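You operate a simulated robot arm through the tools that you are given. There is no shell and no other tool.

You run a simulated robot arm. Do the job below in one go: nothing can be reset, and whatever is moved stays where it is left.

TASK
Put things in order on the top of the dryer. At the end: the cloth roll from the top of the dryer stands where the brush stood; the brush from the top of the dryer is on the green tray; the resin cassette from the top of the dryer stands where the white wool dryer ball stood; the teal cup stands where the resin cassette stood; the white wool dryer ball from the top of the dryer stands where the cloth roll stood; whatever was shut is shut again. Leave all else as you found it, and nothing knocked over. Set down upright: brush.

It is judged by the outcome, as a careful person would: the job done as asked, and still so three seconds after it is handed in. It fails if anything else is knocked over, pushed out of place, dropped, spilled or broken. Flat cloth is picked up by pressing the open fingertips on it (5 to 10 N) and closing them slowly along it; thin cloth reads only 2 to 8 mm in the jaws.

THE ROBOT
A 5-joint arm with a two-finger parallel gripper, fixed in place. Base frame: the origin is at the foot of the arm, x ahead of it, y to its left, z up. Readings come in mm, degrees, newtons and seconds.
With the tool pointing down near the work surface it reaches from about 260 to 680 mm from the base axis. Its first joint turns from -66.0 to 66.0 degrees. The tool tilts only in the upright plane through the base axis and itself; it spins freely about its own axis. Payload 2.9 kg.
The TCP is the grasp point between the finger pads, 30 mm short of the fingertips. In the tool frame z runs along the fingers and y along their closing line. The gripper opens to 110 mm. The fingers are 20 mm wide and 10 mm thick; the gripper's body (48 by 112 mm) begins 55 mm behind the TCP.
Orientation is that of the tool frame in the base frame, as a unit quaternion [x, y, z, w]. With the fingers straight down and closing along the base's y, the tool's x points along the base's -x, its y along +y and its z along -z.

THE INTERFACE
- The arm moves only by the tool jog_arm. Its argument "increments" is a list of rows, each a list of 3 entries, a list of its own where there are three numbers: the closure in counts, from 0 (fully open) to 255 (shut), then the shift along the base's x, y, z in mm, then the turn, a rotation vector about the base's x, y, z in degrees. In form: [[grip, [tx, ty, tz], [wx, wy, wz]], ...]. A call has 1 to 20 rows; each row is the pose to reach, as a shift and turn from the pose commanded when the call began. Rows are played at 5 a second. More than 50 mm and 8.6 degrees between two rows, or a gripper value outside its range, and nothing of the call is played. Where a pose cannot be reached the arm comes as near as it can. A force on the tool above 40 N (or 10 N above the force at the start of the call, whichever is more), or a blocked arm, ends the call early, and 0.2 s more pass. Each finger travels about 108 mm/s and halts on what it meets, pressing with about 39 N; the grip force reading is that of the motor and also rises with nothing between the fingers. The clock runs only during rows and for 0.2 s after the last one: add rows that repeat a pose to give the fingers time. The reply holds the time, the measured pose of the TCP, the force on the tool along the base axes, the opening and the grip force, in the units named above and with some noise, with the torque about the TCP (base axes, N m) and any sound that the robot's microphone picked up.
- Cameras (640 x 400 px; columns grow to the right, rows downward): "scene" is fixed at [37.7, -453.5, 601.9]; the picture's right is [0.75, -0.66, 0.00], its down [-0.39, -0.45, -0.80] and it looks along [0.53, 0.60, -0.59] (base axes); focal length 338 px, centre (320, 200). "wrist" rides on the gripper at [72, 17, -103] in the tool frame; the picture's right is [-0.23, 0.97, 0.00], its down [-0.76, -0.18, -0.62] and it looks along [-0.61, -0.14, 0.78] (tool axes); focal length 222 px, centre (320, 200).
- camera(camera): a new picture of that camera. The clock stands still meanwhile.
- locate(camera, pixels): for up to 12 pixels [column, row] of the newest picture of that camera ("zoom" is the newest enlarged one), the place [x, y, z] in the base frame of the surface seen there, good to about 2 mm. The clock stands still meanwhile.
- close_up(camera, box): a new picture of the part [left, top, right, bottom] of that camera's present view, enlarged. The clock stands still meanwhile.
- finish_job(): hands the job in; it is judged then, once.

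Unless the task says otherwise, let go and move clear before handing in.

The tools are called by a JSON object that holds its "api" and its "payload". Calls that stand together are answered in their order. jog_arm: Moves the arm, as the interface text tells. Its arguments: {"type":"object","properties":{"increments":{"type":"array","items":{"type":"array"}}},"required":["increments"]} The other tools are called the same way: camera (camera) takes a picture; locate (camera, pixels) gives the place of the surface under pixels of a picture; close_up (camera, box) takes an enlarged picture of a part of a camera's view; finish_job () hands the job in.

At the start:

```text
clock: 0.0
position: [469.7, 81.7, 312.7]
tcp_rot: [-0.001, 1.0, 0.0, -0.001]
ft_force: [-0.7, 0.9, -0.1]
wrist_torque: [-0.02, -0.03, 0.01]
width: 109.8
grip_force: 0.1
```

scene: 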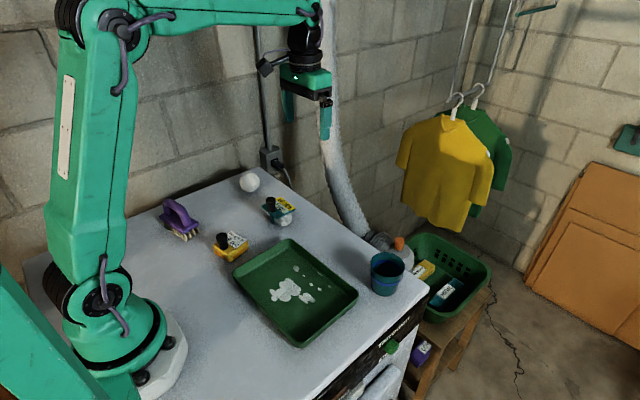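
wrist: 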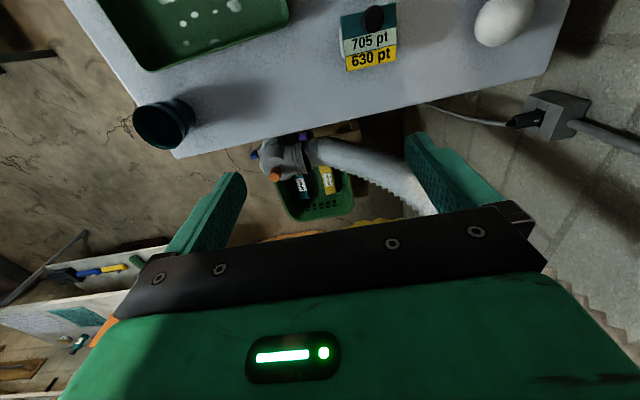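

The scene shows the dryer top with a brush (purple, ~180,218), a yellow item (~230,245), another item (~278,208), a white ball (250,181), a green tray and a teal cup. I'll look closer before planning.

{"api": "close_up", "payload": {"camera": "scene", "box": [140, 150, 320, 262]}}

{"api": "close_up", "payload": {"camera": "scene", "box": [220, 220, 500, 395]}}

{"api": "camera", "payload": {"camera": "wrist"}}

```text
3.56 times, centred on (230, 206) of scene
```

zoom: 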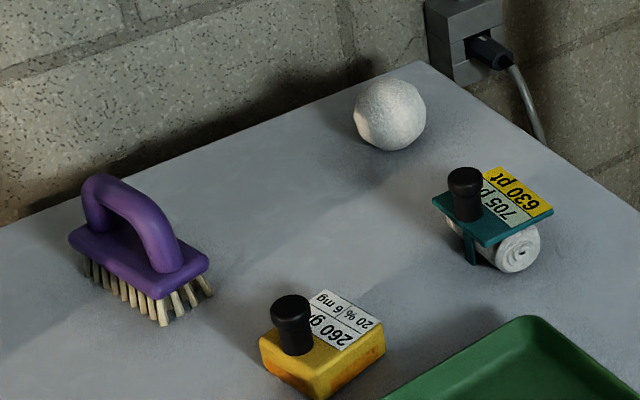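

```text
2.29 times, centred on (360, 308) of scene
```

zoom: 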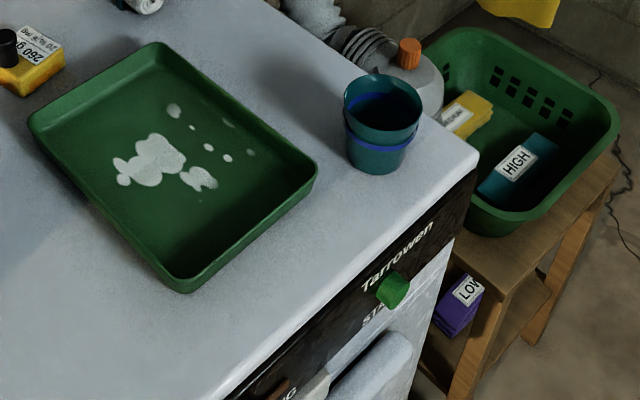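

```text
taken
```

wrist: 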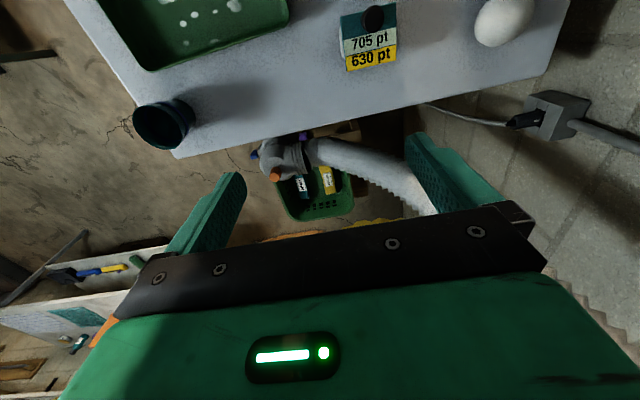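

The yellow block with a black knob may be the resin cassette and the teal plate sits over a white roll. I'll zoom in further to understand these and the cup.

{"api": "close_up", "payload": {"camera": "scene", "box": [250, 185, 310, 235]}}

{"api": "close_up", "payload": {"camera": "scene", "box": [200, 220, 260, 270]}}

{"api": "close_up", "payload": {"camera": "scene", "box": [355, 230, 435, 310]}}

{"api": "close_up", "payload": {"camera": "scene", "box": [150, 185, 220, 250]}}

{"api": "close_up", "payload": {"camera": "wrist", "box": [320, 0, 560, 100]}}

{"api": "close_up", "payload": {"camera": "scene", "box": [320, 300, 480, 400]}}

```text
8.00 times, centred on (280, 210) of scene
```

zoom: 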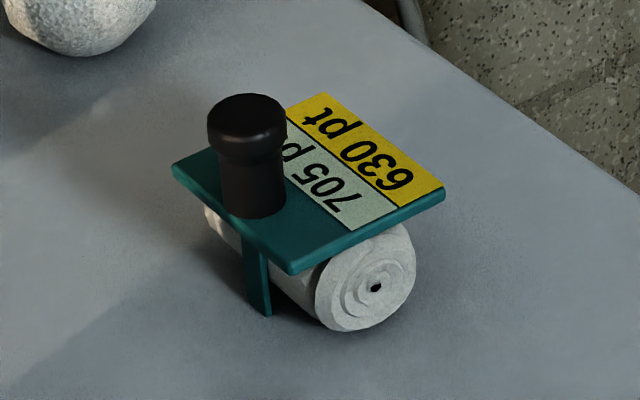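

```text
8.00 times, centred on (230, 245) of scene
```

zoom: 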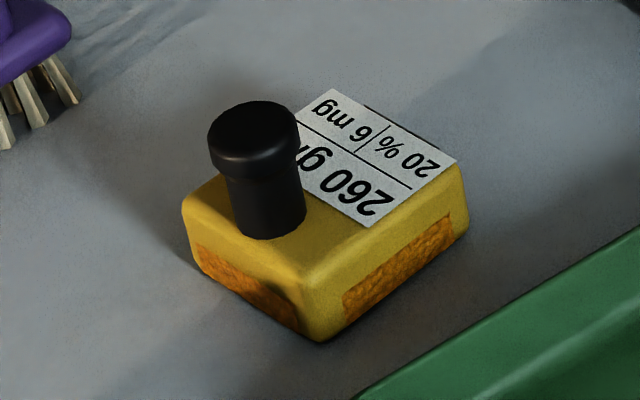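

```text
5.00 times, centred on (395, 270) of scene
```

zoom: 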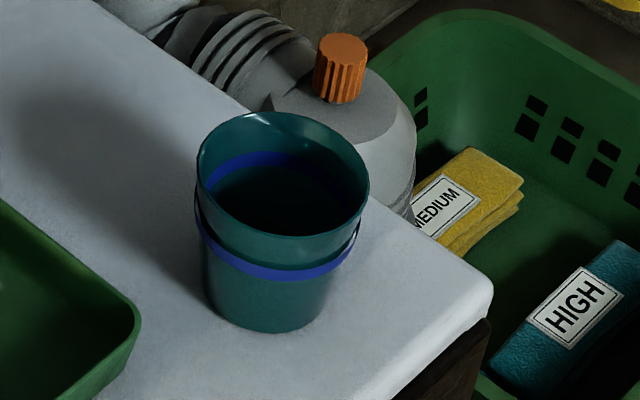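

```text
6.15 times, centred on (185, 218) of scene
```

zoom: 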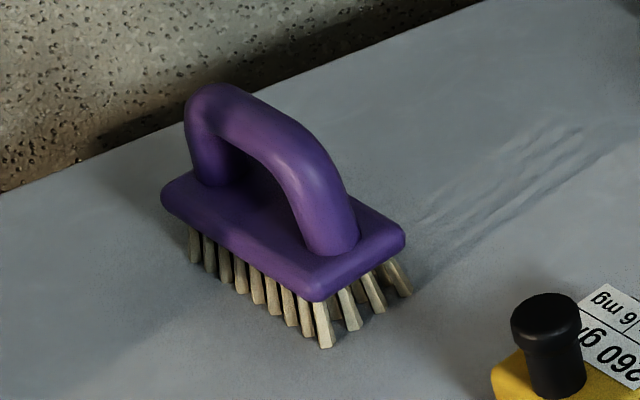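

```text
2.67 times, centred on (440, 50) of wrist
```

zoom: 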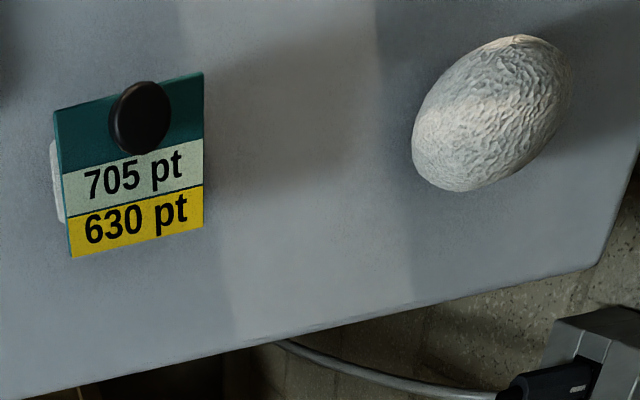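

```text
4.00 times, centred on (400, 350) of scene
```

zoom: 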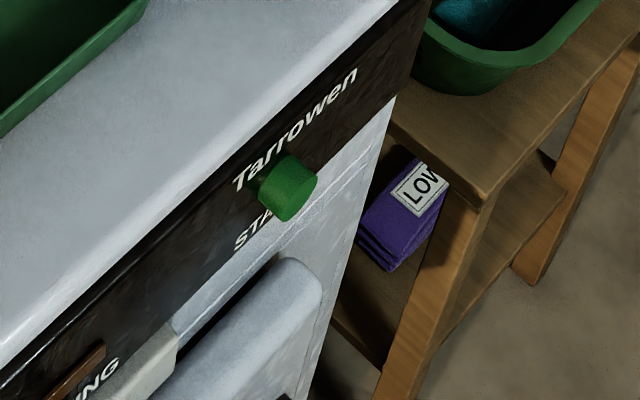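

The cassette is the yellow block with a knob, and the cloth roll seems to be held in a teal frame with a knob. Now I'll measure positions.

{"api": "close_up", "payload": {"camera": "scene", "box": [250, 185, 310, 235]}}

{"api": "locate", "payload": {"camera": "zoom", "pixels": [[246, 105], [255, 210], [176, 168], [290, 270], [442, 192], [322, 97], [268, 312], [375, 287], [350, 328], [412, 255], [210, 215], [500, 330]]}}

{"api": "close_up", "payload": {"camera": "scene", "box": [200, 220, 260, 270]}}

{"api": "locate", "payload": {"camera": "zoom", "pixels": [[255, 115], [252, 155], [265, 236], [185, 200], [312, 283], [464, 172], [335, 92], [318, 340], [195, 262], [466, 235], [215, 135], [298, 135]]}}

{"api": "close_up", "payload": {"camera": "scene", "box": [150, 185, 220, 250]}}

{"api": "locate", "payload": {"camera": "zoom", "pixels": [[210, 95], [260, 122], [330, 200], [168, 185], [318, 292], [402, 232], [325, 345], [405, 295], [195, 262], [250, 200], [240, 112], [290, 150]]}}

{"api": "close_up", "payload": {"camera": "scene", "box": [355, 230, 435, 310]}}

{"api": "locate", "payload": {"camera": "zoom", "pixels": [[200, 160], [368, 195], [265, 115], [290, 238], [280, 272], [270, 330], [205, 300], [325, 310], [285, 210], [265, 160], [240, 190], [490, 290]]}}

{"api": "close_up", "payload": {"camera": "scene", "box": [225, 160, 275, 205]}}

{"api": "camera", "payload": {"camera": "scene"}}

{"api": "locate", "payload": {"camera": "scene", "pixels": [[250, 172], [250, 181], [242, 190], [288, 240], [232, 275], [301, 346], [357, 293], [290, 260], [325, 310], [305, 325], [270, 285], [290, 290]]}}

```text
8.00 times, centred on (280, 210) of scene
```

zoom: 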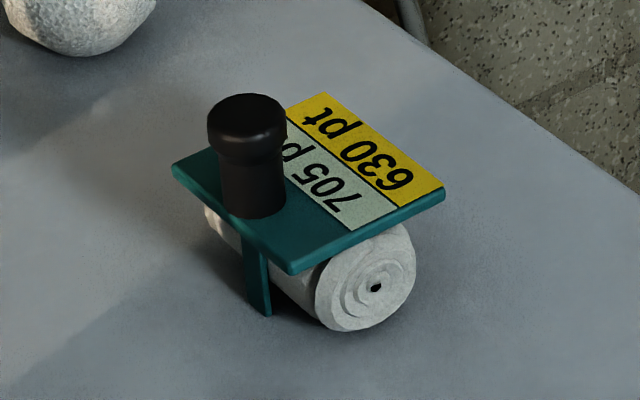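

```text
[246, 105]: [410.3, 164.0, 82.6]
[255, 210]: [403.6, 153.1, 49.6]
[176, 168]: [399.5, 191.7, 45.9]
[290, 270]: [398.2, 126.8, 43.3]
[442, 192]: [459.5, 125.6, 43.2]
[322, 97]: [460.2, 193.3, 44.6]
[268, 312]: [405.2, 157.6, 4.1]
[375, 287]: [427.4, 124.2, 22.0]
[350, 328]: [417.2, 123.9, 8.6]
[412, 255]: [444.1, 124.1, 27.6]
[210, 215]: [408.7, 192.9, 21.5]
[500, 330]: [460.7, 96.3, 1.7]
```

```text
8.00 times, centred on (230, 245) of scene
```

zoom: 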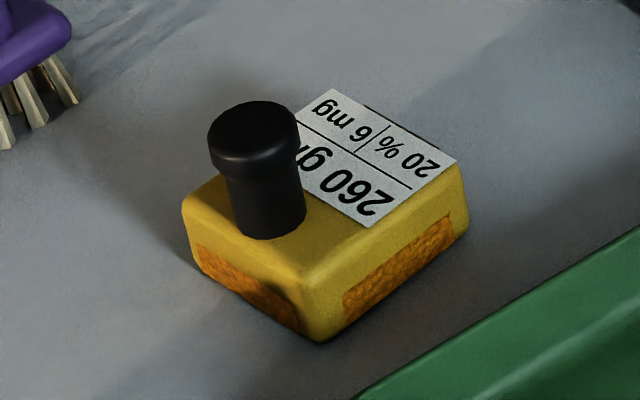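

```text
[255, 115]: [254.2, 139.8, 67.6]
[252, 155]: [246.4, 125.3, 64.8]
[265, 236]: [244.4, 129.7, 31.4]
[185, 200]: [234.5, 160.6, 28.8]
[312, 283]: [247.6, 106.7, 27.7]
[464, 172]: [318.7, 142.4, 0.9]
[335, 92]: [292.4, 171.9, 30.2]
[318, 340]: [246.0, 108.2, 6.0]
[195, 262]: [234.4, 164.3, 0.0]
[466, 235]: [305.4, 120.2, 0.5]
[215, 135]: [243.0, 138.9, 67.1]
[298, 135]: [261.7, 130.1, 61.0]
```

```text
6.15 times, centred on (185, 218) of scene
```

zoom: 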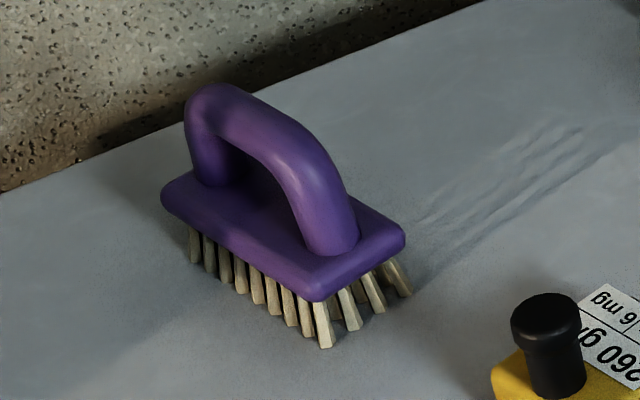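

```text
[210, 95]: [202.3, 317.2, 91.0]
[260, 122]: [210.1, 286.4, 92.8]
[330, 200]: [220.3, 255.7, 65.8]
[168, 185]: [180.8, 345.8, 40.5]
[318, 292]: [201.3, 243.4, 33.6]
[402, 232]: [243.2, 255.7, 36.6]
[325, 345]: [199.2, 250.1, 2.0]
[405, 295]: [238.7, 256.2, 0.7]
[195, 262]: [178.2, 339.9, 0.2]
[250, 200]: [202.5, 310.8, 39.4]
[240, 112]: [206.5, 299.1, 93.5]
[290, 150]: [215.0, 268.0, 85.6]
```

```text
5.00 times, centred on (395, 270) of scene
```

zoom: 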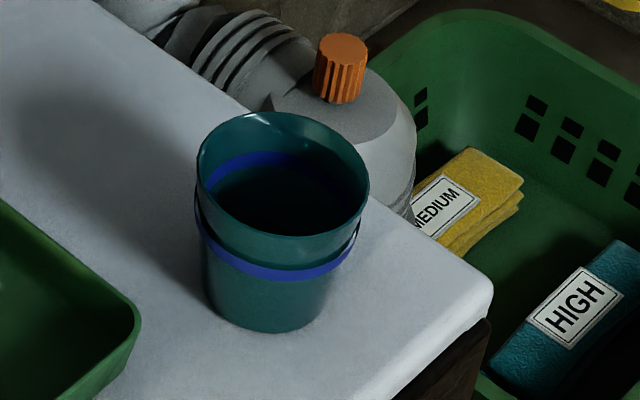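

```text
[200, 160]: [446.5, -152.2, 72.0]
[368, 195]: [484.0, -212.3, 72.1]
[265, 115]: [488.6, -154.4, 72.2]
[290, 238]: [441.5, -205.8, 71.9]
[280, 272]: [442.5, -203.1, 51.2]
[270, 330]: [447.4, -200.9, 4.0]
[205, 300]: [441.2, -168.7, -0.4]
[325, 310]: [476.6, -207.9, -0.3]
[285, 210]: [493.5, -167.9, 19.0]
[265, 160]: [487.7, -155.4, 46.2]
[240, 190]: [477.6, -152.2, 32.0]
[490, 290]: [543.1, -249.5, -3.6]
```

```text
8.89 times, centred on (250, 182) of scene
```

zoom: 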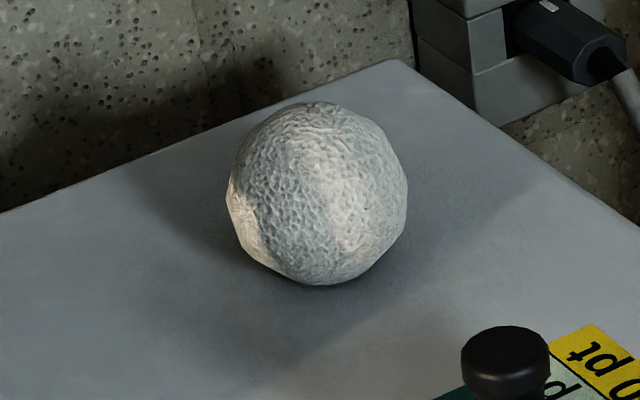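

```text
taken
```

scene: 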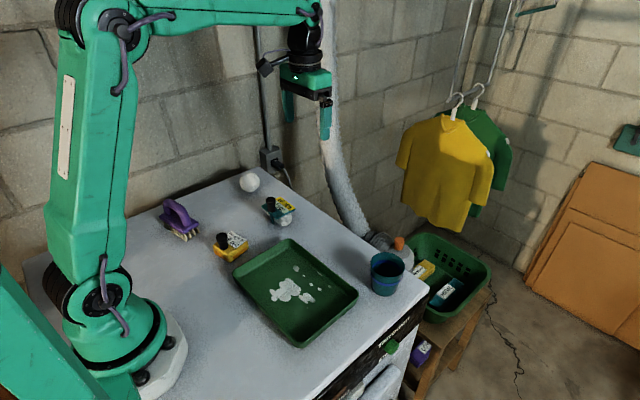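

```text
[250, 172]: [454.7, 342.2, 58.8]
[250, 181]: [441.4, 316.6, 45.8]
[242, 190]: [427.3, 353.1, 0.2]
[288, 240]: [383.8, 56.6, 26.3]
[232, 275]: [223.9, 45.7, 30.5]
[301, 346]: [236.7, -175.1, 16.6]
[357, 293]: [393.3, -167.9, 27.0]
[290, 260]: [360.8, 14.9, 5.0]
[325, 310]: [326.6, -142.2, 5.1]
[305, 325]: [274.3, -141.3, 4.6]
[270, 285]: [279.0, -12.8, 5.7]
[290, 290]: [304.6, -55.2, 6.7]
```

Positions are clear: ball ≈(453,339), roll ≈(430,160), cassette ≈(270,140), brush ≈(212,300), cup ≈(465,-181), and the tray floor is at z≈5. Next I'll check the wall behind the brush and ball, the bottle near the cup, and the stains on the tray.

{"api": "locate", "payload": {"camera": "scene", "pixels": [[160, 190], [150, 150], [200, 150], [240, 150], [272, 155], [265, 165], [398, 243], [378, 238], [345, 195], [320, 215], [150, 215], [110, 235]]}}

{"api": "close_up", "payload": {"camera": "scene", "box": [225, 230, 365, 350]}}

{"api": "locate", "payload": {"camera": "zoom", "pixels": [[205, 225], [230, 265], [280, 205], [340, 215], [370, 260], [420, 210], [370, 160], [310, 330], [320, 430], [470, 280], [330, 470], [270, 300]]}}

```text
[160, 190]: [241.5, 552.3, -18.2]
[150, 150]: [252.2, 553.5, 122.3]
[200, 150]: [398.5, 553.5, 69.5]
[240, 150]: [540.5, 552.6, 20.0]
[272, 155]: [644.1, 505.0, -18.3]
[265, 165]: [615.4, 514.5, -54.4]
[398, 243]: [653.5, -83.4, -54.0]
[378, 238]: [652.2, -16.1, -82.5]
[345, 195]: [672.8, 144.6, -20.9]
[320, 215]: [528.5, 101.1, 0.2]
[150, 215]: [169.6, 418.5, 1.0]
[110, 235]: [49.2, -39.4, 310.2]
```

```text
3.33 times, centred on (295, 290) of scene
```

zoom: 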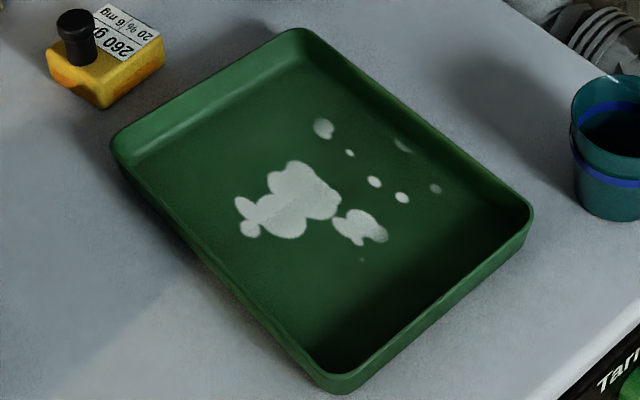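

```text
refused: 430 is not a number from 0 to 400
```

{"api": "locate", "payload": {"camera": "zoom", "pixels": [[240, 200], [250, 235], [300, 165], [338, 215], [380, 240], [403, 198], [325, 128], [310, 330], [330, 350], [490, 215], [400, 290], [270, 300]]}}

{"api": "close_up", "payload": {"camera": "scene", "box": [225, 230, 365, 350]}}

{"api": "locate", "payload": {"camera": "zoom", "pixels": [[120, 150], [300, 30], [150, 150], [290, 65], [345, 385], [530, 215], [530, 205], [325, 360], [200, 120], [250, 140], [200, 180], [350, 100]]}}

```text
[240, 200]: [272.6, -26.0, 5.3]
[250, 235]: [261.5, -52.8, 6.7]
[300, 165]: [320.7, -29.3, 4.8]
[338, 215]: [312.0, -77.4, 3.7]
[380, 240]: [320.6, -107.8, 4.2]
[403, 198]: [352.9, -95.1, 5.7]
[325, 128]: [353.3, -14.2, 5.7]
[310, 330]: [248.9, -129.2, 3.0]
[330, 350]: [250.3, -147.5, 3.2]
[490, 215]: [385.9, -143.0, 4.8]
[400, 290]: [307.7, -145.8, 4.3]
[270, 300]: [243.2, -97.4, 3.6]
```

```text
3.33 times, centred on (295, 290) of scene
```

zoom: 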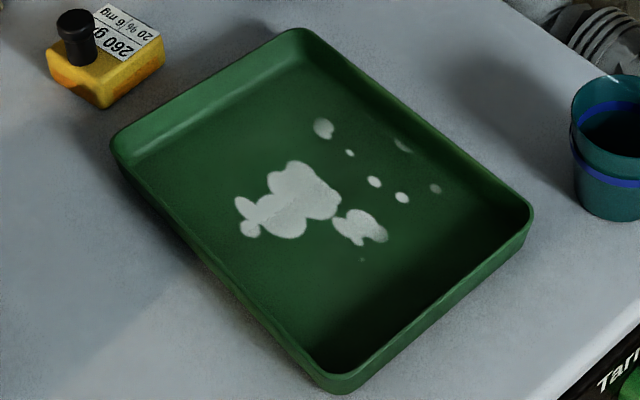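

```text
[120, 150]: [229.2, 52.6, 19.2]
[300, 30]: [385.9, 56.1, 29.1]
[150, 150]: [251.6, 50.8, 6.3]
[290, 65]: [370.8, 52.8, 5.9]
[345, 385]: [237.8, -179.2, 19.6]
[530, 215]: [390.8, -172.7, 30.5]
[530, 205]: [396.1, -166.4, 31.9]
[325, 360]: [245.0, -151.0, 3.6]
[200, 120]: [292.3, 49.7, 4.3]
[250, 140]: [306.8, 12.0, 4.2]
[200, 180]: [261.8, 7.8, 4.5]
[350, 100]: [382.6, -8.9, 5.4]
```

The tray floor spans x≈245–383, y≈-165–50, with the white stains between y≈-5 and -110, so there is a clean strip near y≈22 for the brush. I'll move above the brush with the fingers turned to close across its handle.

{"api": "jog_arm", "payload": {"increments": [[0, [-26, 21.6, -8], [0, 0, -7.7]], [0, [-52, 43.2, -16], [0, 0, -15.4]], [0, [-78, 64.9, -26], [0, 0, -23.1]], [0, [-104, 86.5, -38], [0, 0, -30.8]], [0, [-130.4, 108, -50], [0, 0, -38.5]], [0, [-156.4, 129.8, -62], [0, 0, -46.2]], [0, [-182.5, 151.4, -75], [0, 0, -53.9]], [0, [-208.6, 173, -88], [0, 0, -61.6]], [0, [-234.6, 194.7, -100], [0, 0, -69.3]], [0, [-260.7, 216.3, -112], [0, 0, -77]], [0, [-260.7, 216.3, -112], [0, 0, -77]]]}}

{"api": "camera", "payload": {"camera": "wrist"}}

{"api": "camera", "payload": {"camera": "scene"}}

```text
clock: 2.4
position: [207.4, 298.3, 200.0]
tcp_rot: [0.623, 0.782, 0.0, 0.001]
ft_force: [0.5, 0.9, 0.1]
wrist_torque: [0.01, -0.01, -0.01]
width: 109.9
grip_force: 0.0
```

```text
taken
```

wrist: 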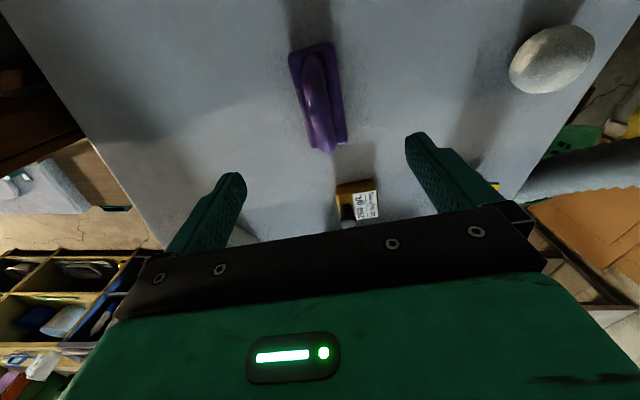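

```text
taken
```

scene: 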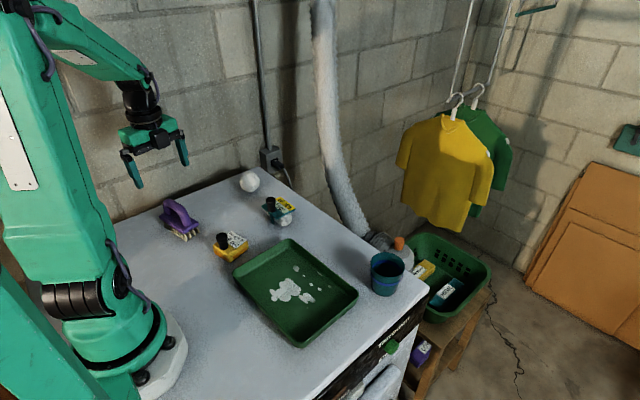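

The gripper is above the brush; the handle is at wrist pixels (305–325, 55–145). I'll measure the handle from here.

{"api": "close_up", "payload": {"camera": "wrist", "box": [270, 30, 370, 160]}}

{"api": "locate", "payload": {"camera": "wrist", "pixels": [[291, 57], [331, 44], [347, 141], [309, 60], [312, 75], [314, 90], [317, 105], [320, 120], [325, 140], [300, 100], [340, 95], [310, 145]]}}

```text
3.08 times, centred on (320, 95) of wrist
```

zoom: 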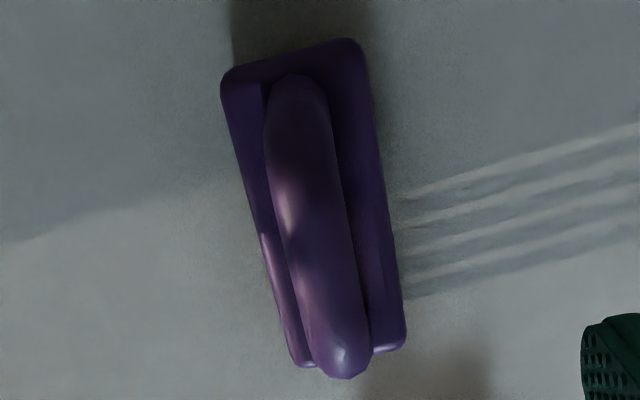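

```text
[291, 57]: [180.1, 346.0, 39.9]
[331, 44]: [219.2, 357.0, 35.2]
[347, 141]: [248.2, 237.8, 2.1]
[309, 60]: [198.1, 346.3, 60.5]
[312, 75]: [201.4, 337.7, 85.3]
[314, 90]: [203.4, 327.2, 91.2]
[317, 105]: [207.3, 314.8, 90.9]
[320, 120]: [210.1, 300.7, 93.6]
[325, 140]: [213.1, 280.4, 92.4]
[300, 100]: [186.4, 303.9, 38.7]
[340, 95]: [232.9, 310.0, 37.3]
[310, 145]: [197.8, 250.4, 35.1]
```

Handle ridge runs along about 12° off base y at (210, 299), top z≈93. I'll descend to z≈80 and close on it.

{"api": "jog_arm", "payload": {"increments": [[0, [1.5, 1, -35], [0, 0, 1]], [0, [1.5, 1, -70], [0, 0, 1]], [0, [1.5, 1, -100], [0, 0, 1]], [0, [1.5, 1, -120], [0, 0, 1]], [0, [1.5, 1, -120], [0, 0, 1]], [120, [1.5, 1, -120], [0, 0, 1]], [255, [1.5, 1, -120], [0, 0, 1]], [255, [1.5, 1, -120], [0, 0, 1]], [255, [1.5, 1, -120], [0, 0, 1]], [255, [1.5, 1, -120], [0, 0, 1]]]}}

{"api": "camera", "payload": {"camera": "wrist"}}

```text
clock: 4.6
position: [211.5, 298.0, 81.2]
tcp_rot: [0.616, 0.787, 0.0, 0.0]
ft_force: [0.5, -0.6, -1.0]
wrist_torque: [-0.03, 0.02, 0.04]
width: 20.9
grip_force: 38.7
```

```text
taken
```

wrist: 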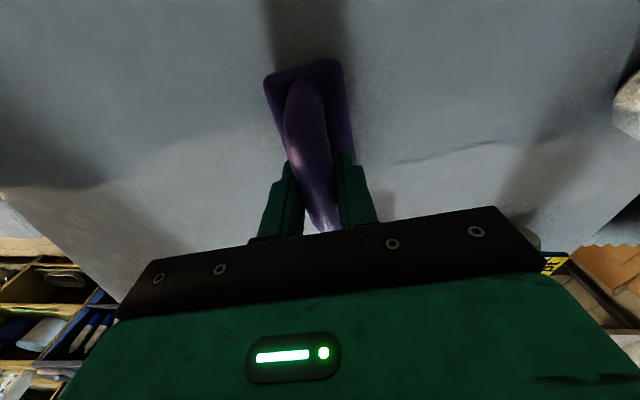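

The handle is gripped (20.9 mm, 39 N). I'll lift straight up and check that the brush comes level.

{"api": "jog_arm", "payload": {"increments": [[255, [0, 0, 15], [0, 0, 0]], [255, [0, 0, 45], [0, 0, 0]], [255, [0, 0, 85], [0, 0, 0]], [255, [0, 0, 125], [0, 0, 0]], [255, [0, 0, 125], [0, 0, 0]]]}}

{"api": "camera", "payload": {"camera": "scene"}}

```text
clock: 5.8
position: [211.4, 299.2, 205.8]
tcp_rot: [0.616, 0.788, 0.0, 0.0]
ft_force: [-0.9, -0.3, -1.4]
wrist_torque: [0.04, 0.01, 0.02]
width: 20.9
grip_force: 39.0
```

```text
taken
```

scene: 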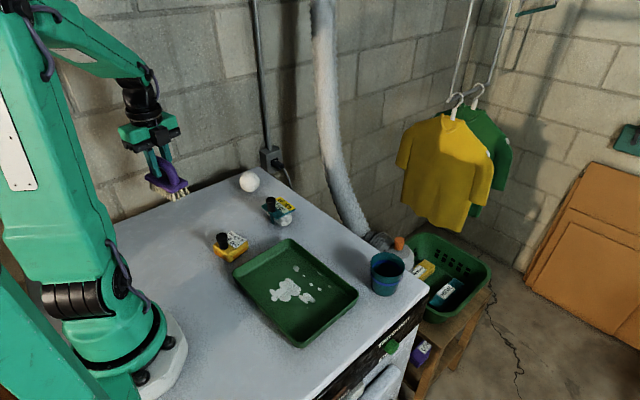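

The brush hangs level from the gripper. I'll carry it over the tray's clean strip, turning it to lie along base x.

{"api": "jog_arm", "payload": {"increments": [[255, [10, -28, 0], [0, 0, 7.7]], [255, [20, -55, 0], [0, 0, 15.4]], [255, [30.5, -83, 0], [0, 0, 23.1]], [255, [41, -111, 0], [0, 0, 30.8]], [255, [51, -138.5, 0], [0, 0, 38.5]], [255, [61, -166, 0], [0, 0, 46.2]], [255, [71, -194, 0], [0, 0, 53.9]], [255, [81, -222, 0], [0, 0, 61.6]], [255, [91, -249, 0], [0, 0, 69.3]], [255, [101.5, -277, 0], [0, 0, 77]], [255, [101.5, -277, 0], [0, 0, 77]], [255, [101.5, -277, -40], [0, 0, 77]], [255, [101.5, -277, -80], [0, 0, 77]], [255, [101.5, -277, -80], [0, 0, 77]]]}}

{"api": "camera", "payload": {"camera": "scene"}}

{"api": "camera", "payload": {"camera": "wrist"}}

```text
clock: 8.8
position: [312.6, 22.7, 125.6]
tcp_rot: [-0.009, 1.0, 0.001, 0.0]
ft_force: [-0.5, -0.1, -1.6]
wrist_torque: [0.01, -0.01, 0.04]
width: 20.6
grip_force: 38.8
```

```text
taken
```

scene: 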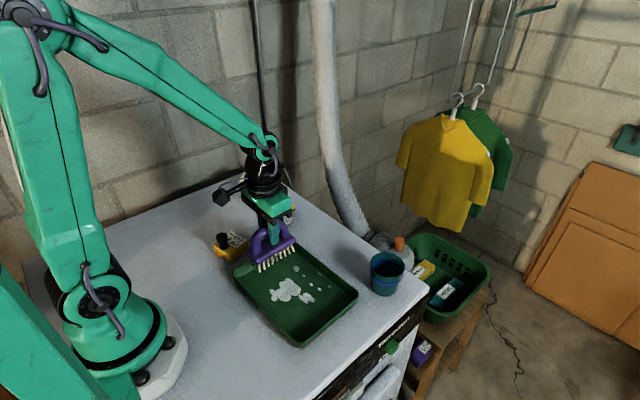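

```text
taken
```

wrist: 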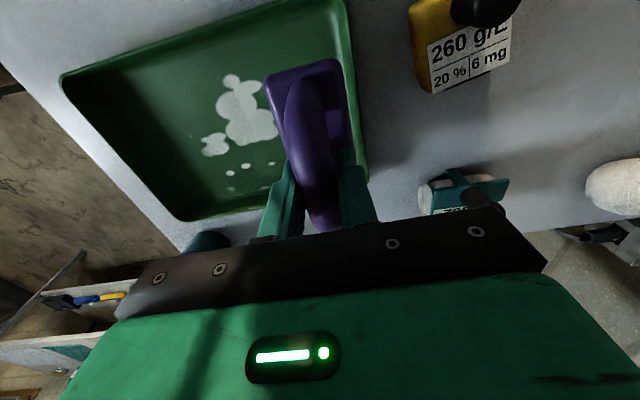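

The brush hangs above the tray strip; I'll measure its base corners (266,82),(343,62) and tray edges to confirm it fits before lowering.

{"api": "locate", "payload": {"camera": "wrist", "pixels": [[268, 83], [335, 62], [345, 120], [275, 120], [332, 5], [356, 100], [347, 60], [260, 140], [300, 40], [262, 100]]}}

{"api": "close_up", "payload": {"camera": "scene", "box": [215, 170, 345, 300]}}

{"api": "locate", "payload": {"camera": "zoom", "pixels": [[215, 300], [395, 225], [240, 330], [390, 260], [300, 290], [215, 320]]}}

```text
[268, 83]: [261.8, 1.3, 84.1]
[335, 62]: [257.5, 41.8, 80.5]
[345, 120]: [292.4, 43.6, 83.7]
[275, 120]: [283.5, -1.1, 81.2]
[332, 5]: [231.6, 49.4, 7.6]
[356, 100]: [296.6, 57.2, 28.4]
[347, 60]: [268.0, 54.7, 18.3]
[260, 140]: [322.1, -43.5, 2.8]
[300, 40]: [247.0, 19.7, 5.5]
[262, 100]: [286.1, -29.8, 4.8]
```

```text
3.08 times, centred on (280, 235) of scene
```

zoom: 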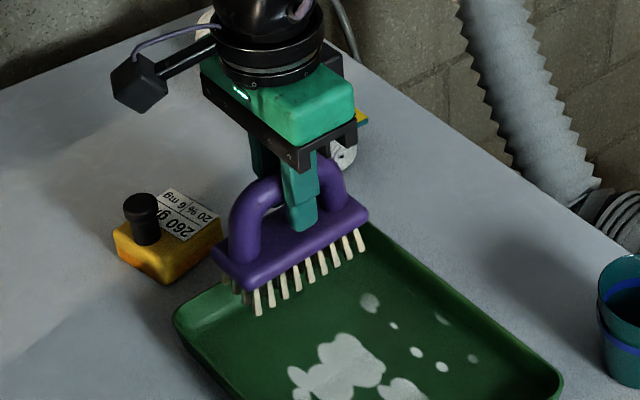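

```text
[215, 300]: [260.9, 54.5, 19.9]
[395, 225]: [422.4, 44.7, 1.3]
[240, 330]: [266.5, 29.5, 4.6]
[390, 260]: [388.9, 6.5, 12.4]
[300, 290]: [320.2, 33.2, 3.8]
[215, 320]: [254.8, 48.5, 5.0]
```

The brush covers y≈-1…43, x≈260…364, which fits in the clean strip. I'll shift 2 mm away from the wall and lower to contact.

{"api": "jog_arm", "payload": {"increments": [[255, [0, -2, -15], [0, 0, 0]], [255, [0, -2, -28], [0, 0, 0]], [255, [0, -2, -36], [0, 0, 0]], [255, [0, -2, -38], [0, 0, 0]], [255, [0, -2, -39.5], [0, 0, 0]], [255, [0, -2, -39.5], [0, 0, 0]]]}}

```text
clock: 10.2
position: [311.2, 19.5, 87.0]
tcp_rot: [-0.01, 1.0, 0.0, 0.0]
ft_force: [0.1, -0.6, -1.8]
wrist_torque: [0.05, -0.02, -0.03]
width: 20.8
grip_force: 38.8
```

{"api": "jog_arm", "payload": {"increments": [[255, [0, 0, -0.7], [0, 0, 0]], [255, [0, 0, -1.4], [0, 0, 0]], [255, [0, 0, -1.4], [0, 0, 0]]]}}

{"api": "close_up", "payload": {"camera": "scene", "box": [215, 190, 345, 300]}}

```text
clock: 11.0
position: [312.0, 19.9, 84.4]
tcp_rot: [-0.009, 1.0, 0.0, 0.0]
ft_force: [-0.3, -1.3, -1.0]
wrist_torque: [-0.01, -0.02, 0.0]
width: 20.7
grip_force: 39.4
```

```text
3.64 times, centred on (280, 245) of scene
```

zoom: 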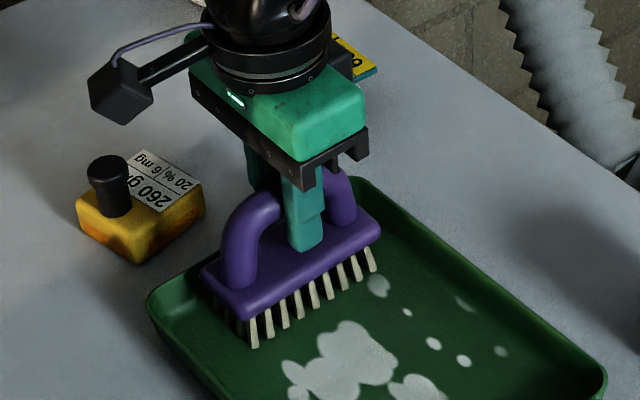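

No clear contact force yet (z force -1.0). I'll lower a touch more in half-millimetre steps.

{"api": "jog_arm", "payload": {"increments": [[255, [0, 0, -0.5], [0, 0, 0]], [255, [0, 0, -1.0], [0, 0, 0]], [255, [0, 0, -1.0], [0, 0, 0]]]}}

{"api": "close_up", "payload": {"camera": "scene", "box": [250, 230, 320, 280]}}

{"api": "locate", "payload": {"camera": "zoom", "pixels": [[180, 250], [180, 325], [320, 215], [330, 270]]}}

```text
clock: 11.8
position: [312.0, 19.8, 83.7]
tcp_rot: [-0.009, 1.0, 0.0, 0.001]
ft_force: [-3.6, 1.4, 21.9]
wrist_torque: [0.0, 0.59, -0.03]
width: 20.8
grip_force: 39.2
```

```text
8.00 times, centred on (285, 255) of scene
```

zoom: 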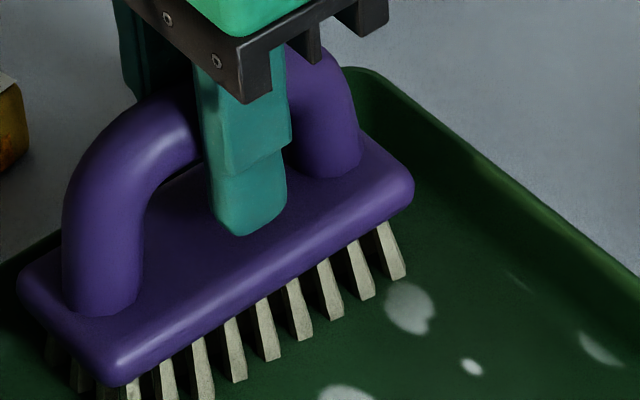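

```text
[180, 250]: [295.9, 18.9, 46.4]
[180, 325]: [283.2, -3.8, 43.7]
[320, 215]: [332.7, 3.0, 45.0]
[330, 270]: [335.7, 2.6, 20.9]
```

Contact is made (22 N). I'll relieve it slightly, open the fingers, and rise.

{"api": "jog_arm", "payload": {"increments": [[255, [0, 0, 0.4], [0, 0, 0]], [195, [0, 0, 0.4], [0, 0, 0]], [150, [0, 0, 0.4], [0, 0, 0]], [110, [0, 0, 0.4], [0, 0, 0]], [110, [0, 0, 0.4], [0, 0, 0]], [110, [0, 0, 20], [0, 0, 0]], [110, [0, 0, 55], [0, 0, 0]], [110, [0, 0, 95], [0, 0, 0]], [110, [0, 0, 125], [0, 0, 0]]]}}

{"api": "camera", "payload": {"camera": "scene"}}

{"api": "camera", "payload": {"camera": "wrist"}}

```text
clock: 13.8
position: [313.0, 20.6, 210.2]
tcp_rot: [-0.008, 1.0, 0.0, -0.001]
ft_force: [0.0, -0.7, 0.5]
wrist_torque: [-0.01, 0.0, 0.0]
width: 62.6
grip_force: 0.0
```

```text
taken
```

scene: 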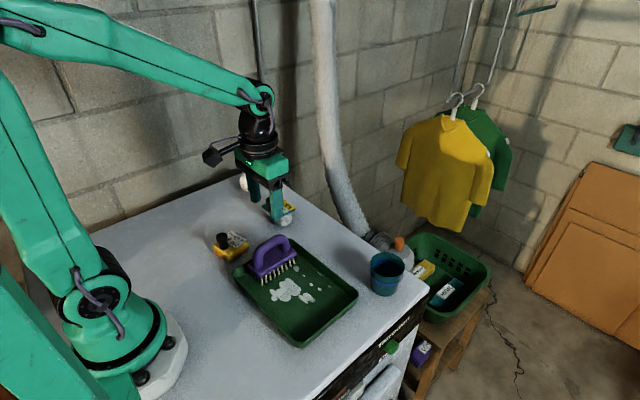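

```text
taken
```

wrist: 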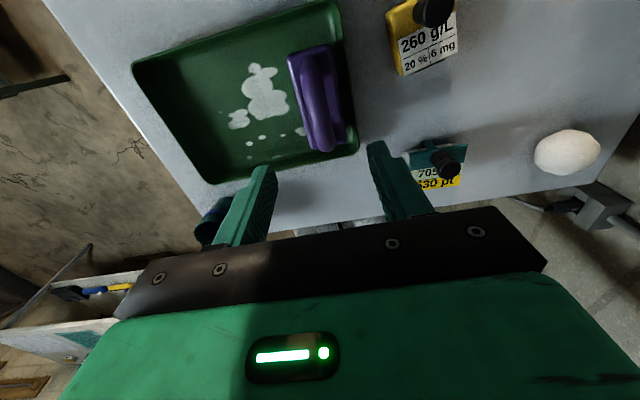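

The brush stands upright in the tray, clear of the stains. Next I'll go above the cloth roll's knob with fingers turned to close along base x.

{"api": "jog_arm", "payload": {"increments": [[110, [8.5, 12.7, 0], [0, 0, -8.27]], [110, [17, 25.4, 0], [0, 0, -16.5]], [110, [25.6, 38, 0], [0, 0, -24.8]], [110, [34, 50.7, 0], [0, 0, -33.1]], [110, [42.7, 63.4, 0], [0, 0, -41.4]], [110, [51, 76, 0], [0, 0, -49.6]], [110, [60, 88.7, 0], [0, 0, -57.9]], [110, [68, 101.4, 0], [0, 0, -66.2]], [110, [77, 114, 0], [0, 0, -74.4]], [110, [85.5, 126.7, -10], [0, 0, -82.7]], [110, [94, 139.4, -20], [0, 0, -91]], [110, [94, 139.4, -20], [0, 0, -91]]]}}

{"api": "camera", "payload": {"camera": "wrist"}}

{"api": "close_up", "payload": {"camera": "wrist", "box": [250, 60, 400, 180]}}

```text
clock: 16.4
position: [406.5, 158.4, 189.7]
tcp_rot: [0.707, 0.707, 0.0, 0.0]
ft_force: [-0.4, 0.1, 0.5]
wrist_torque: [0.01, -0.01, -0.03]
width: 62.8
grip_force: 0.1
```

```text
taken
```

wrist: 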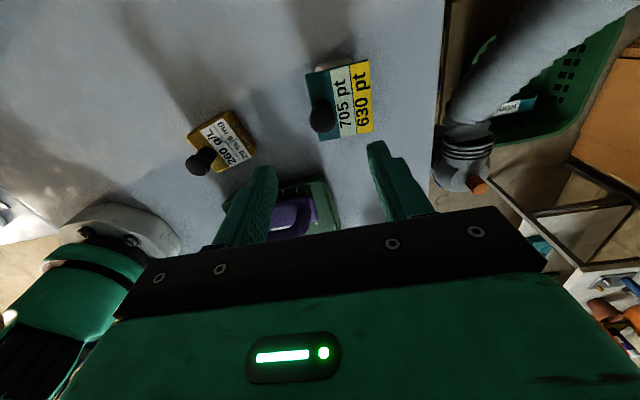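

```text
3.33 times, centred on (325, 120) of wrist
```

zoom: 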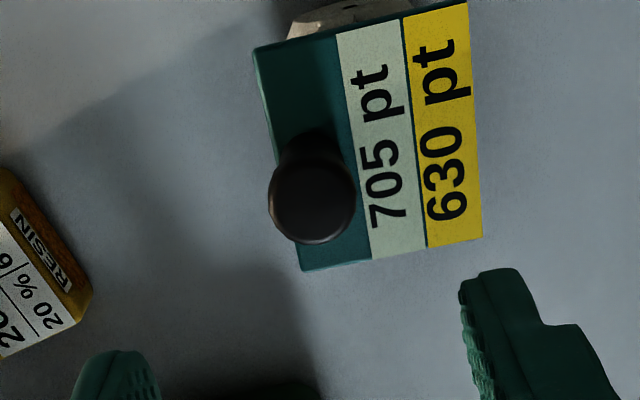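

The yellow block reads "RESIN", confirming the cassette. Now I'll measure the roll's knob and plate corners.

{"api": "locate", "payload": {"camera": "zoom", "pixels": [[313, 190], [275, 200], [350, 200], [315, 235], [315, 145], [258, 52], [305, 265], [463, 10], [480, 236], [330, 15], [395, 10], [310, 165]]}}

```text
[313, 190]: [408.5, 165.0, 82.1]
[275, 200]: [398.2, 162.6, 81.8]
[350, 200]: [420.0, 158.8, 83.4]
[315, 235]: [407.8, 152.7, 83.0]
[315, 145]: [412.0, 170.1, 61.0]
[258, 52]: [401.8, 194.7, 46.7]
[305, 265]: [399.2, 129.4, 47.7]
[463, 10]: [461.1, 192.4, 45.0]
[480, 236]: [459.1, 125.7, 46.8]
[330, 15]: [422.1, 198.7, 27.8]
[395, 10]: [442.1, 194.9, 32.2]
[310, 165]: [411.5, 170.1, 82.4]
```

Knob cap is centred at about (409,161), top z≈83; plate top is 46.5. I'll descend so the tips stay just above the plate, and close on the knob.

{"api": "jog_arm", "payload": {"increments": [[110, [3, 1.6, -35], [0, 0, 0]], [110, [3, 1.6, -70], [0, 0, 0]], [110, [3, 1.6, -98], [0, 0, 0]], [110, [3, 1.6, -109.5], [0, 0, 0]], [110, [3, 1.6, -109.5], [0, 0, 0]], [180, [3, 1.6, -109.5], [0, 0, 0]], [230, [3, 1.6, -109.5], [0, 0, 0]], [255, [3, 1.6, -109.5], [0, 0, 0]], [255, [3, 1.6, -109.5], [0, 0, 0]], [255, [3, 1.6, -109.5], [0, 0, 0]]]}}

{"api": "close_up", "payload": {"camera": "scene", "box": [230, 160, 330, 240]}}

```text
clock: 18.6
position: [409.2, 161.0, 80.9]
tcp_rot: [0.707, 0.707, 0.001, 0.0]
ft_force: [-0.8, 0.6, -0.5]
wrist_torque: [0.01, 0.03, 0.0]
width: 22.1
grip_force: 38.9
```

```text
5.00 times, centred on (280, 200) of scene
```

zoom: 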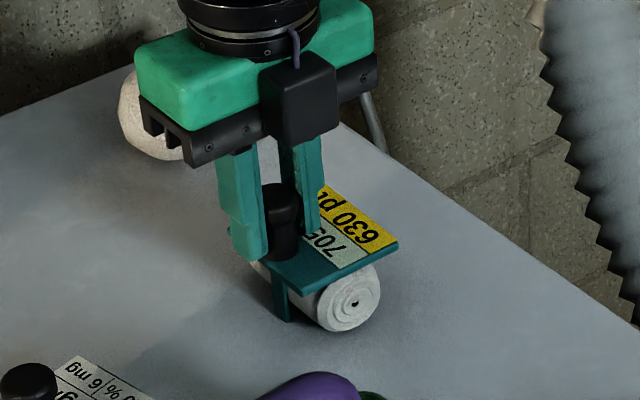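

The knob is held (22 mm). I'll lift a little and check whether the roll comes up with the frame.

{"api": "jog_arm", "payload": {"increments": [[255, [0, 0, 5], [0, 0, 0]], [255, [0, 0, 12], [0, 0, 0]], [255, [0, 0, 25], [0, 0, 0]], [255, [0, 0, 25], [0, 0, 0]]]}}

{"api": "close_up", "payload": {"camera": "scene", "box": [230, 160, 330, 240]}}

```text
clock: 19.6
position: [409.8, 161.5, 104.0]
tcp_rot: [0.707, 0.707, 0.0, 0.0]
ft_force: [0.8, 0.4, -0.9]
wrist_torque: [-0.02, 0.01, 0.0]
width: 22.5
grip_force: 39.1
```

```text
5.00 times, centred on (280, 200) of scene
```

zoom: 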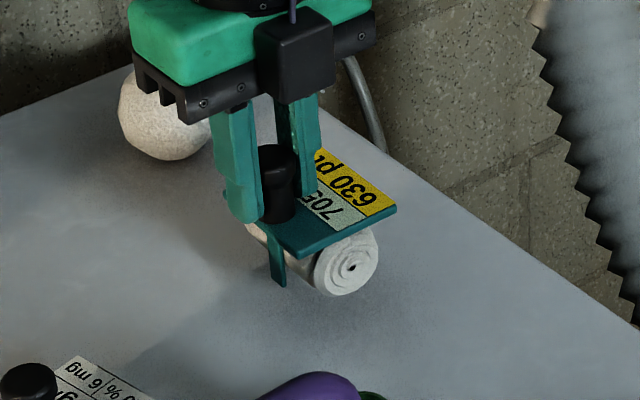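

The roll came up with its frame, held together. I'll carry it to the brush's old place, keeping its orientation (roll centre to about (212,300.5)).

{"api": "jog_arm", "payload": {"increments": [[255, [0, 0, 30], [0, 0, 0]], [255, [0, 0, 60], [0, 0, 0]], [255, [-27, 17.4, 70], [0, 0, 0]], [255, [-54.5, 35, 70], [0, 0, 0]], [255, [-82, 52.3, 70], [0, 0, 0]], [255, [-109, 69.8, 70], [0, 0, 0]], [255, [-136, 87.2, 70], [0, 0, 0]], [255, [-163.5, 104.6, 70], [0, 0, 0]], [255, [-191, 122, 70], [0, 0, 0]], [255, [-218, 139.5, 70], [0, 0, 0]], [255, [-218, 139.5, 70], [0, 0, 0]], [255, [-218, 139.5, 40], [0, 0, 0]], [255, [-218, 139.5, 10], [0, 0, 0]], [255, [-218, 139.5, -15], [0, 0, 0]], [255, [-218, 139.5, -15], [0, 0, 0]]]}}

{"api": "close_up", "payload": {"camera": "scene", "box": [130, 150, 250, 250]}}

{"api": "locate", "payload": {"camera": "zoom", "pixels": [[320, 300], [320, 200], [250, 250], [400, 250]]}}

{"api": "camera", "payload": {"camera": "wrist"}}

```text
clock: 22.8
position: [190.6, 300.7, 90.0]
tcp_rot: [0.707, 0.707, 0.0, -0.001]
ft_force: [0.3, 0.7, -1.5]
wrist_torque: [0.05, -0.01, -0.03]
width: 22.0
grip_force: 39.2
```

```text
4.00 times, centred on (190, 200) of scene
```

zoom: 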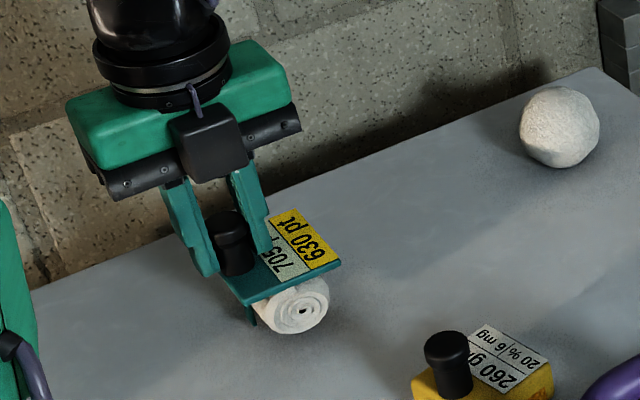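

```text
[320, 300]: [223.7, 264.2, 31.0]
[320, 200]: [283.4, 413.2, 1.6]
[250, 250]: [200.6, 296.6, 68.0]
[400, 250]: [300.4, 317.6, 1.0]
```

```text
taken
```

wrist: 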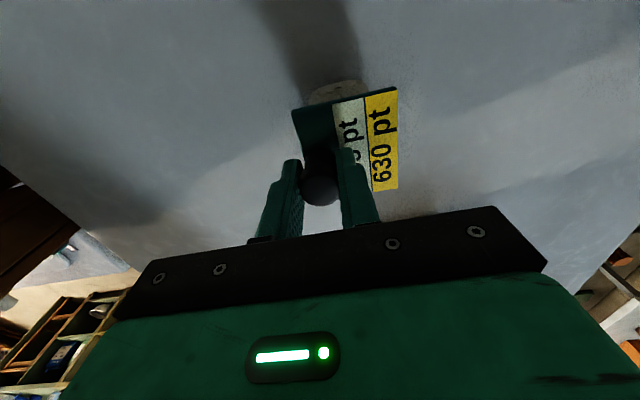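

The roll is about 10 mm above the old brush place and looks level. I'll lower it slowly to contact.

{"api": "jog_arm", "payload": {"increments": [[255, [0, 0, -5], [0, 0, 0]], [255, [0, 0, -8], [0, 0, 0]], [255, [0, 0, -9], [0, 0, 0]], [255, [0, 0, -9.6], [0, 0, 0]], [255, [0, 0, -9.6], [0, 0, 0]]]}}

{"api": "camera", "payload": {"camera": "wrist"}}

{"api": "locate", "payload": {"camera": "wrist", "pixels": [[297, 117], [393, 93], [393, 185], [320, 185], [365, 100], [370, 180], [340, 85]]}}

```text
clock: 24.0
position: [191.5, 299.9, 80.7]
tcp_rot: [0.707, 0.707, 0.0, 0.0]
ft_force: [-3.7, -0.1, 7.0]
wrist_torque: [-0.15, 0.06, -0.04]
width: 22.3
grip_force: 38.8
```

```text
taken
```

wrist: 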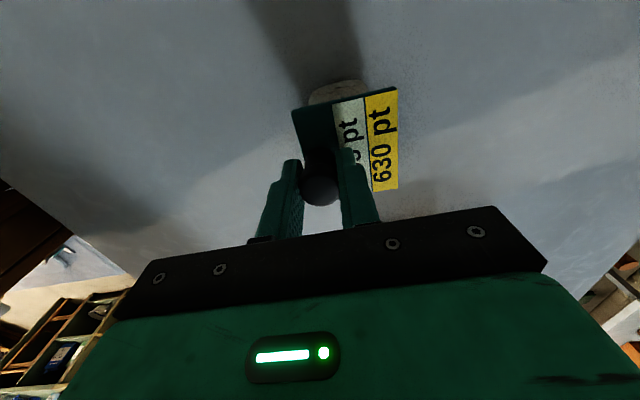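

```text
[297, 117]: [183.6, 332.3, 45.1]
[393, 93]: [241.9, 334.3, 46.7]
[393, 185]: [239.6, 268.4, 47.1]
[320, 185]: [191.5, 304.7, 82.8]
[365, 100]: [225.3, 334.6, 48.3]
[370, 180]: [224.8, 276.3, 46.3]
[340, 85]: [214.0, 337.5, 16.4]
```

It is in contact (7 N) with its plate centred at about (212,301) and level at z≈46. I'll release and rise.

{"api": "jog_arm", "payload": {"increments": [[255, [0, 0, 0.2], [0, 0, 0]], [200, [0, 0, 0.2], [0, 0, 0]], [160, [0, 0, 0.2], [0, 0, 0]], [120, [0, 0, 0.2], [0, 0, 0]], [120, [0, 0, 0.2], [0, 0, 0]], [120, [0, 0, 20], [0, 0, 0]], [120, [0, 0, 60], [0, 0, 0]], [120, [0, 0, 100], [0, 0, 0]], [120, [0, 0, 120], [0, 0, 0]]]}}

{"api": "camera", "payload": {"camera": "scene"}}

{"api": "close_up", "payload": {"camera": "scene", "box": [130, 150, 290, 260]}}

```text
clock: 26.0
position: [191.7, 300.8, 200.4]
tcp_rot: [0.707, 0.707, -0.001, 0.0]
ft_force: [0.4, 0.2, 0.3]
wrist_torque: [-0.02, -0.04, 0.03]
width: 58.0
grip_force: 0.1
```

```text
taken
```

scene: 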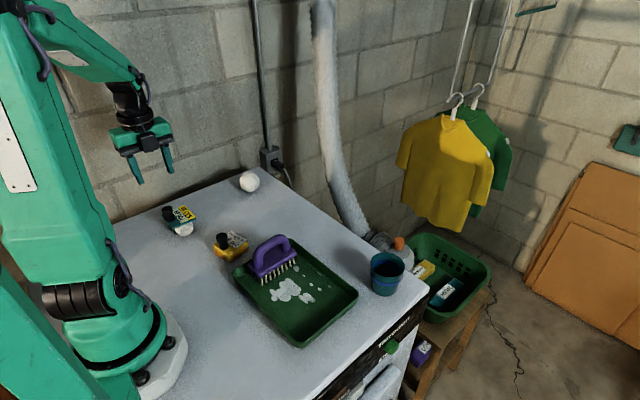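

```text
3.64 times, centred on (210, 205) of scene
```

zoom: 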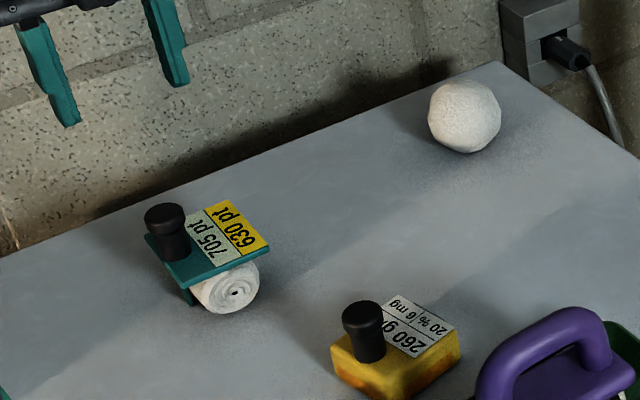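

The cloth roll stands where the brush was. Next I'll move above the ball with the fingers wide open and measure it.

{"api": "jog_arm", "payload": {"increments": [[60, [37, 5.6, 0], [0, 0, 0]], [0, [75, 11, 0], [0, 0, 0]], [0, [112, 16.7, 0], [0, 0, 0]], [0, [150, 22.3, 0], [0, 0, 0]], [0, [187, 28, 0], [0, 0, 0]], [0, [225, 33.4, 0], [0, 0, 0]], [0, [262, 39, -15], [0, 0, 0]], [0, [262, 39, -30], [0, 0, 0]], [0, [262, 39, -30], [0, 0, 0]]]}}

{"api": "camera", "payload": {"camera": "wrist"}}

{"api": "close_up", "payload": {"camera": "wrist", "box": [260, 60, 380, 180]}}

```text
clock: 28.0
position: [452.8, 338.5, 170.3]
tcp_rot: [0.707, 0.707, 0.0, 0.0]
ft_force: [-0.3, -0.4, 1.0]
wrist_torque: [0.01, 0.01, -0.01]
width: 109.8
grip_force: 0.0
```

```text
taken
```

wrist: 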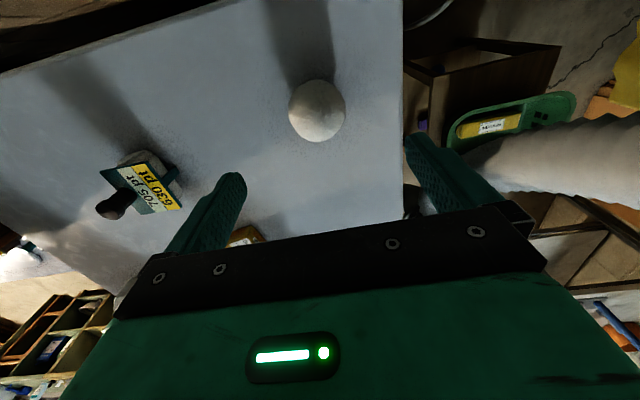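

```text
3.33 times, centred on (320, 120) of wrist
```

zoom: 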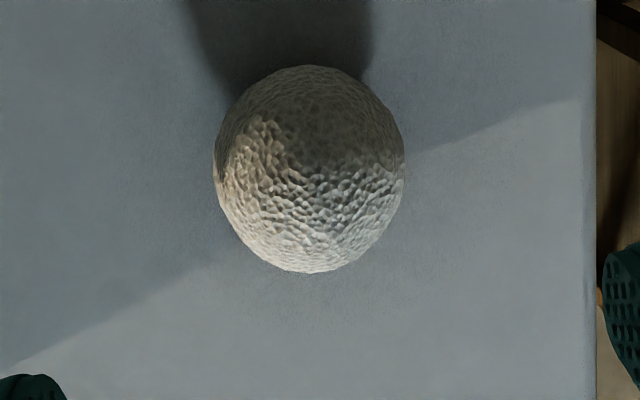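

{"api": "locate", "payload": {"camera": "zoom", "pixels": [[309, 168], [222, 170], [398, 170], [309, 75], [309, 265], [309, 120], [309, 220], [560, 300], [100, 200]]}}

```text
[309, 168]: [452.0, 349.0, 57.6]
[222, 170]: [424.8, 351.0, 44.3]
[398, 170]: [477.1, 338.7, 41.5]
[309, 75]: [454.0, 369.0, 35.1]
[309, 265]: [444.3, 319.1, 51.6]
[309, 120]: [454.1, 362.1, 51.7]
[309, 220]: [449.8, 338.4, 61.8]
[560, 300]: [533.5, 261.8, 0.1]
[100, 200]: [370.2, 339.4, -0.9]
```

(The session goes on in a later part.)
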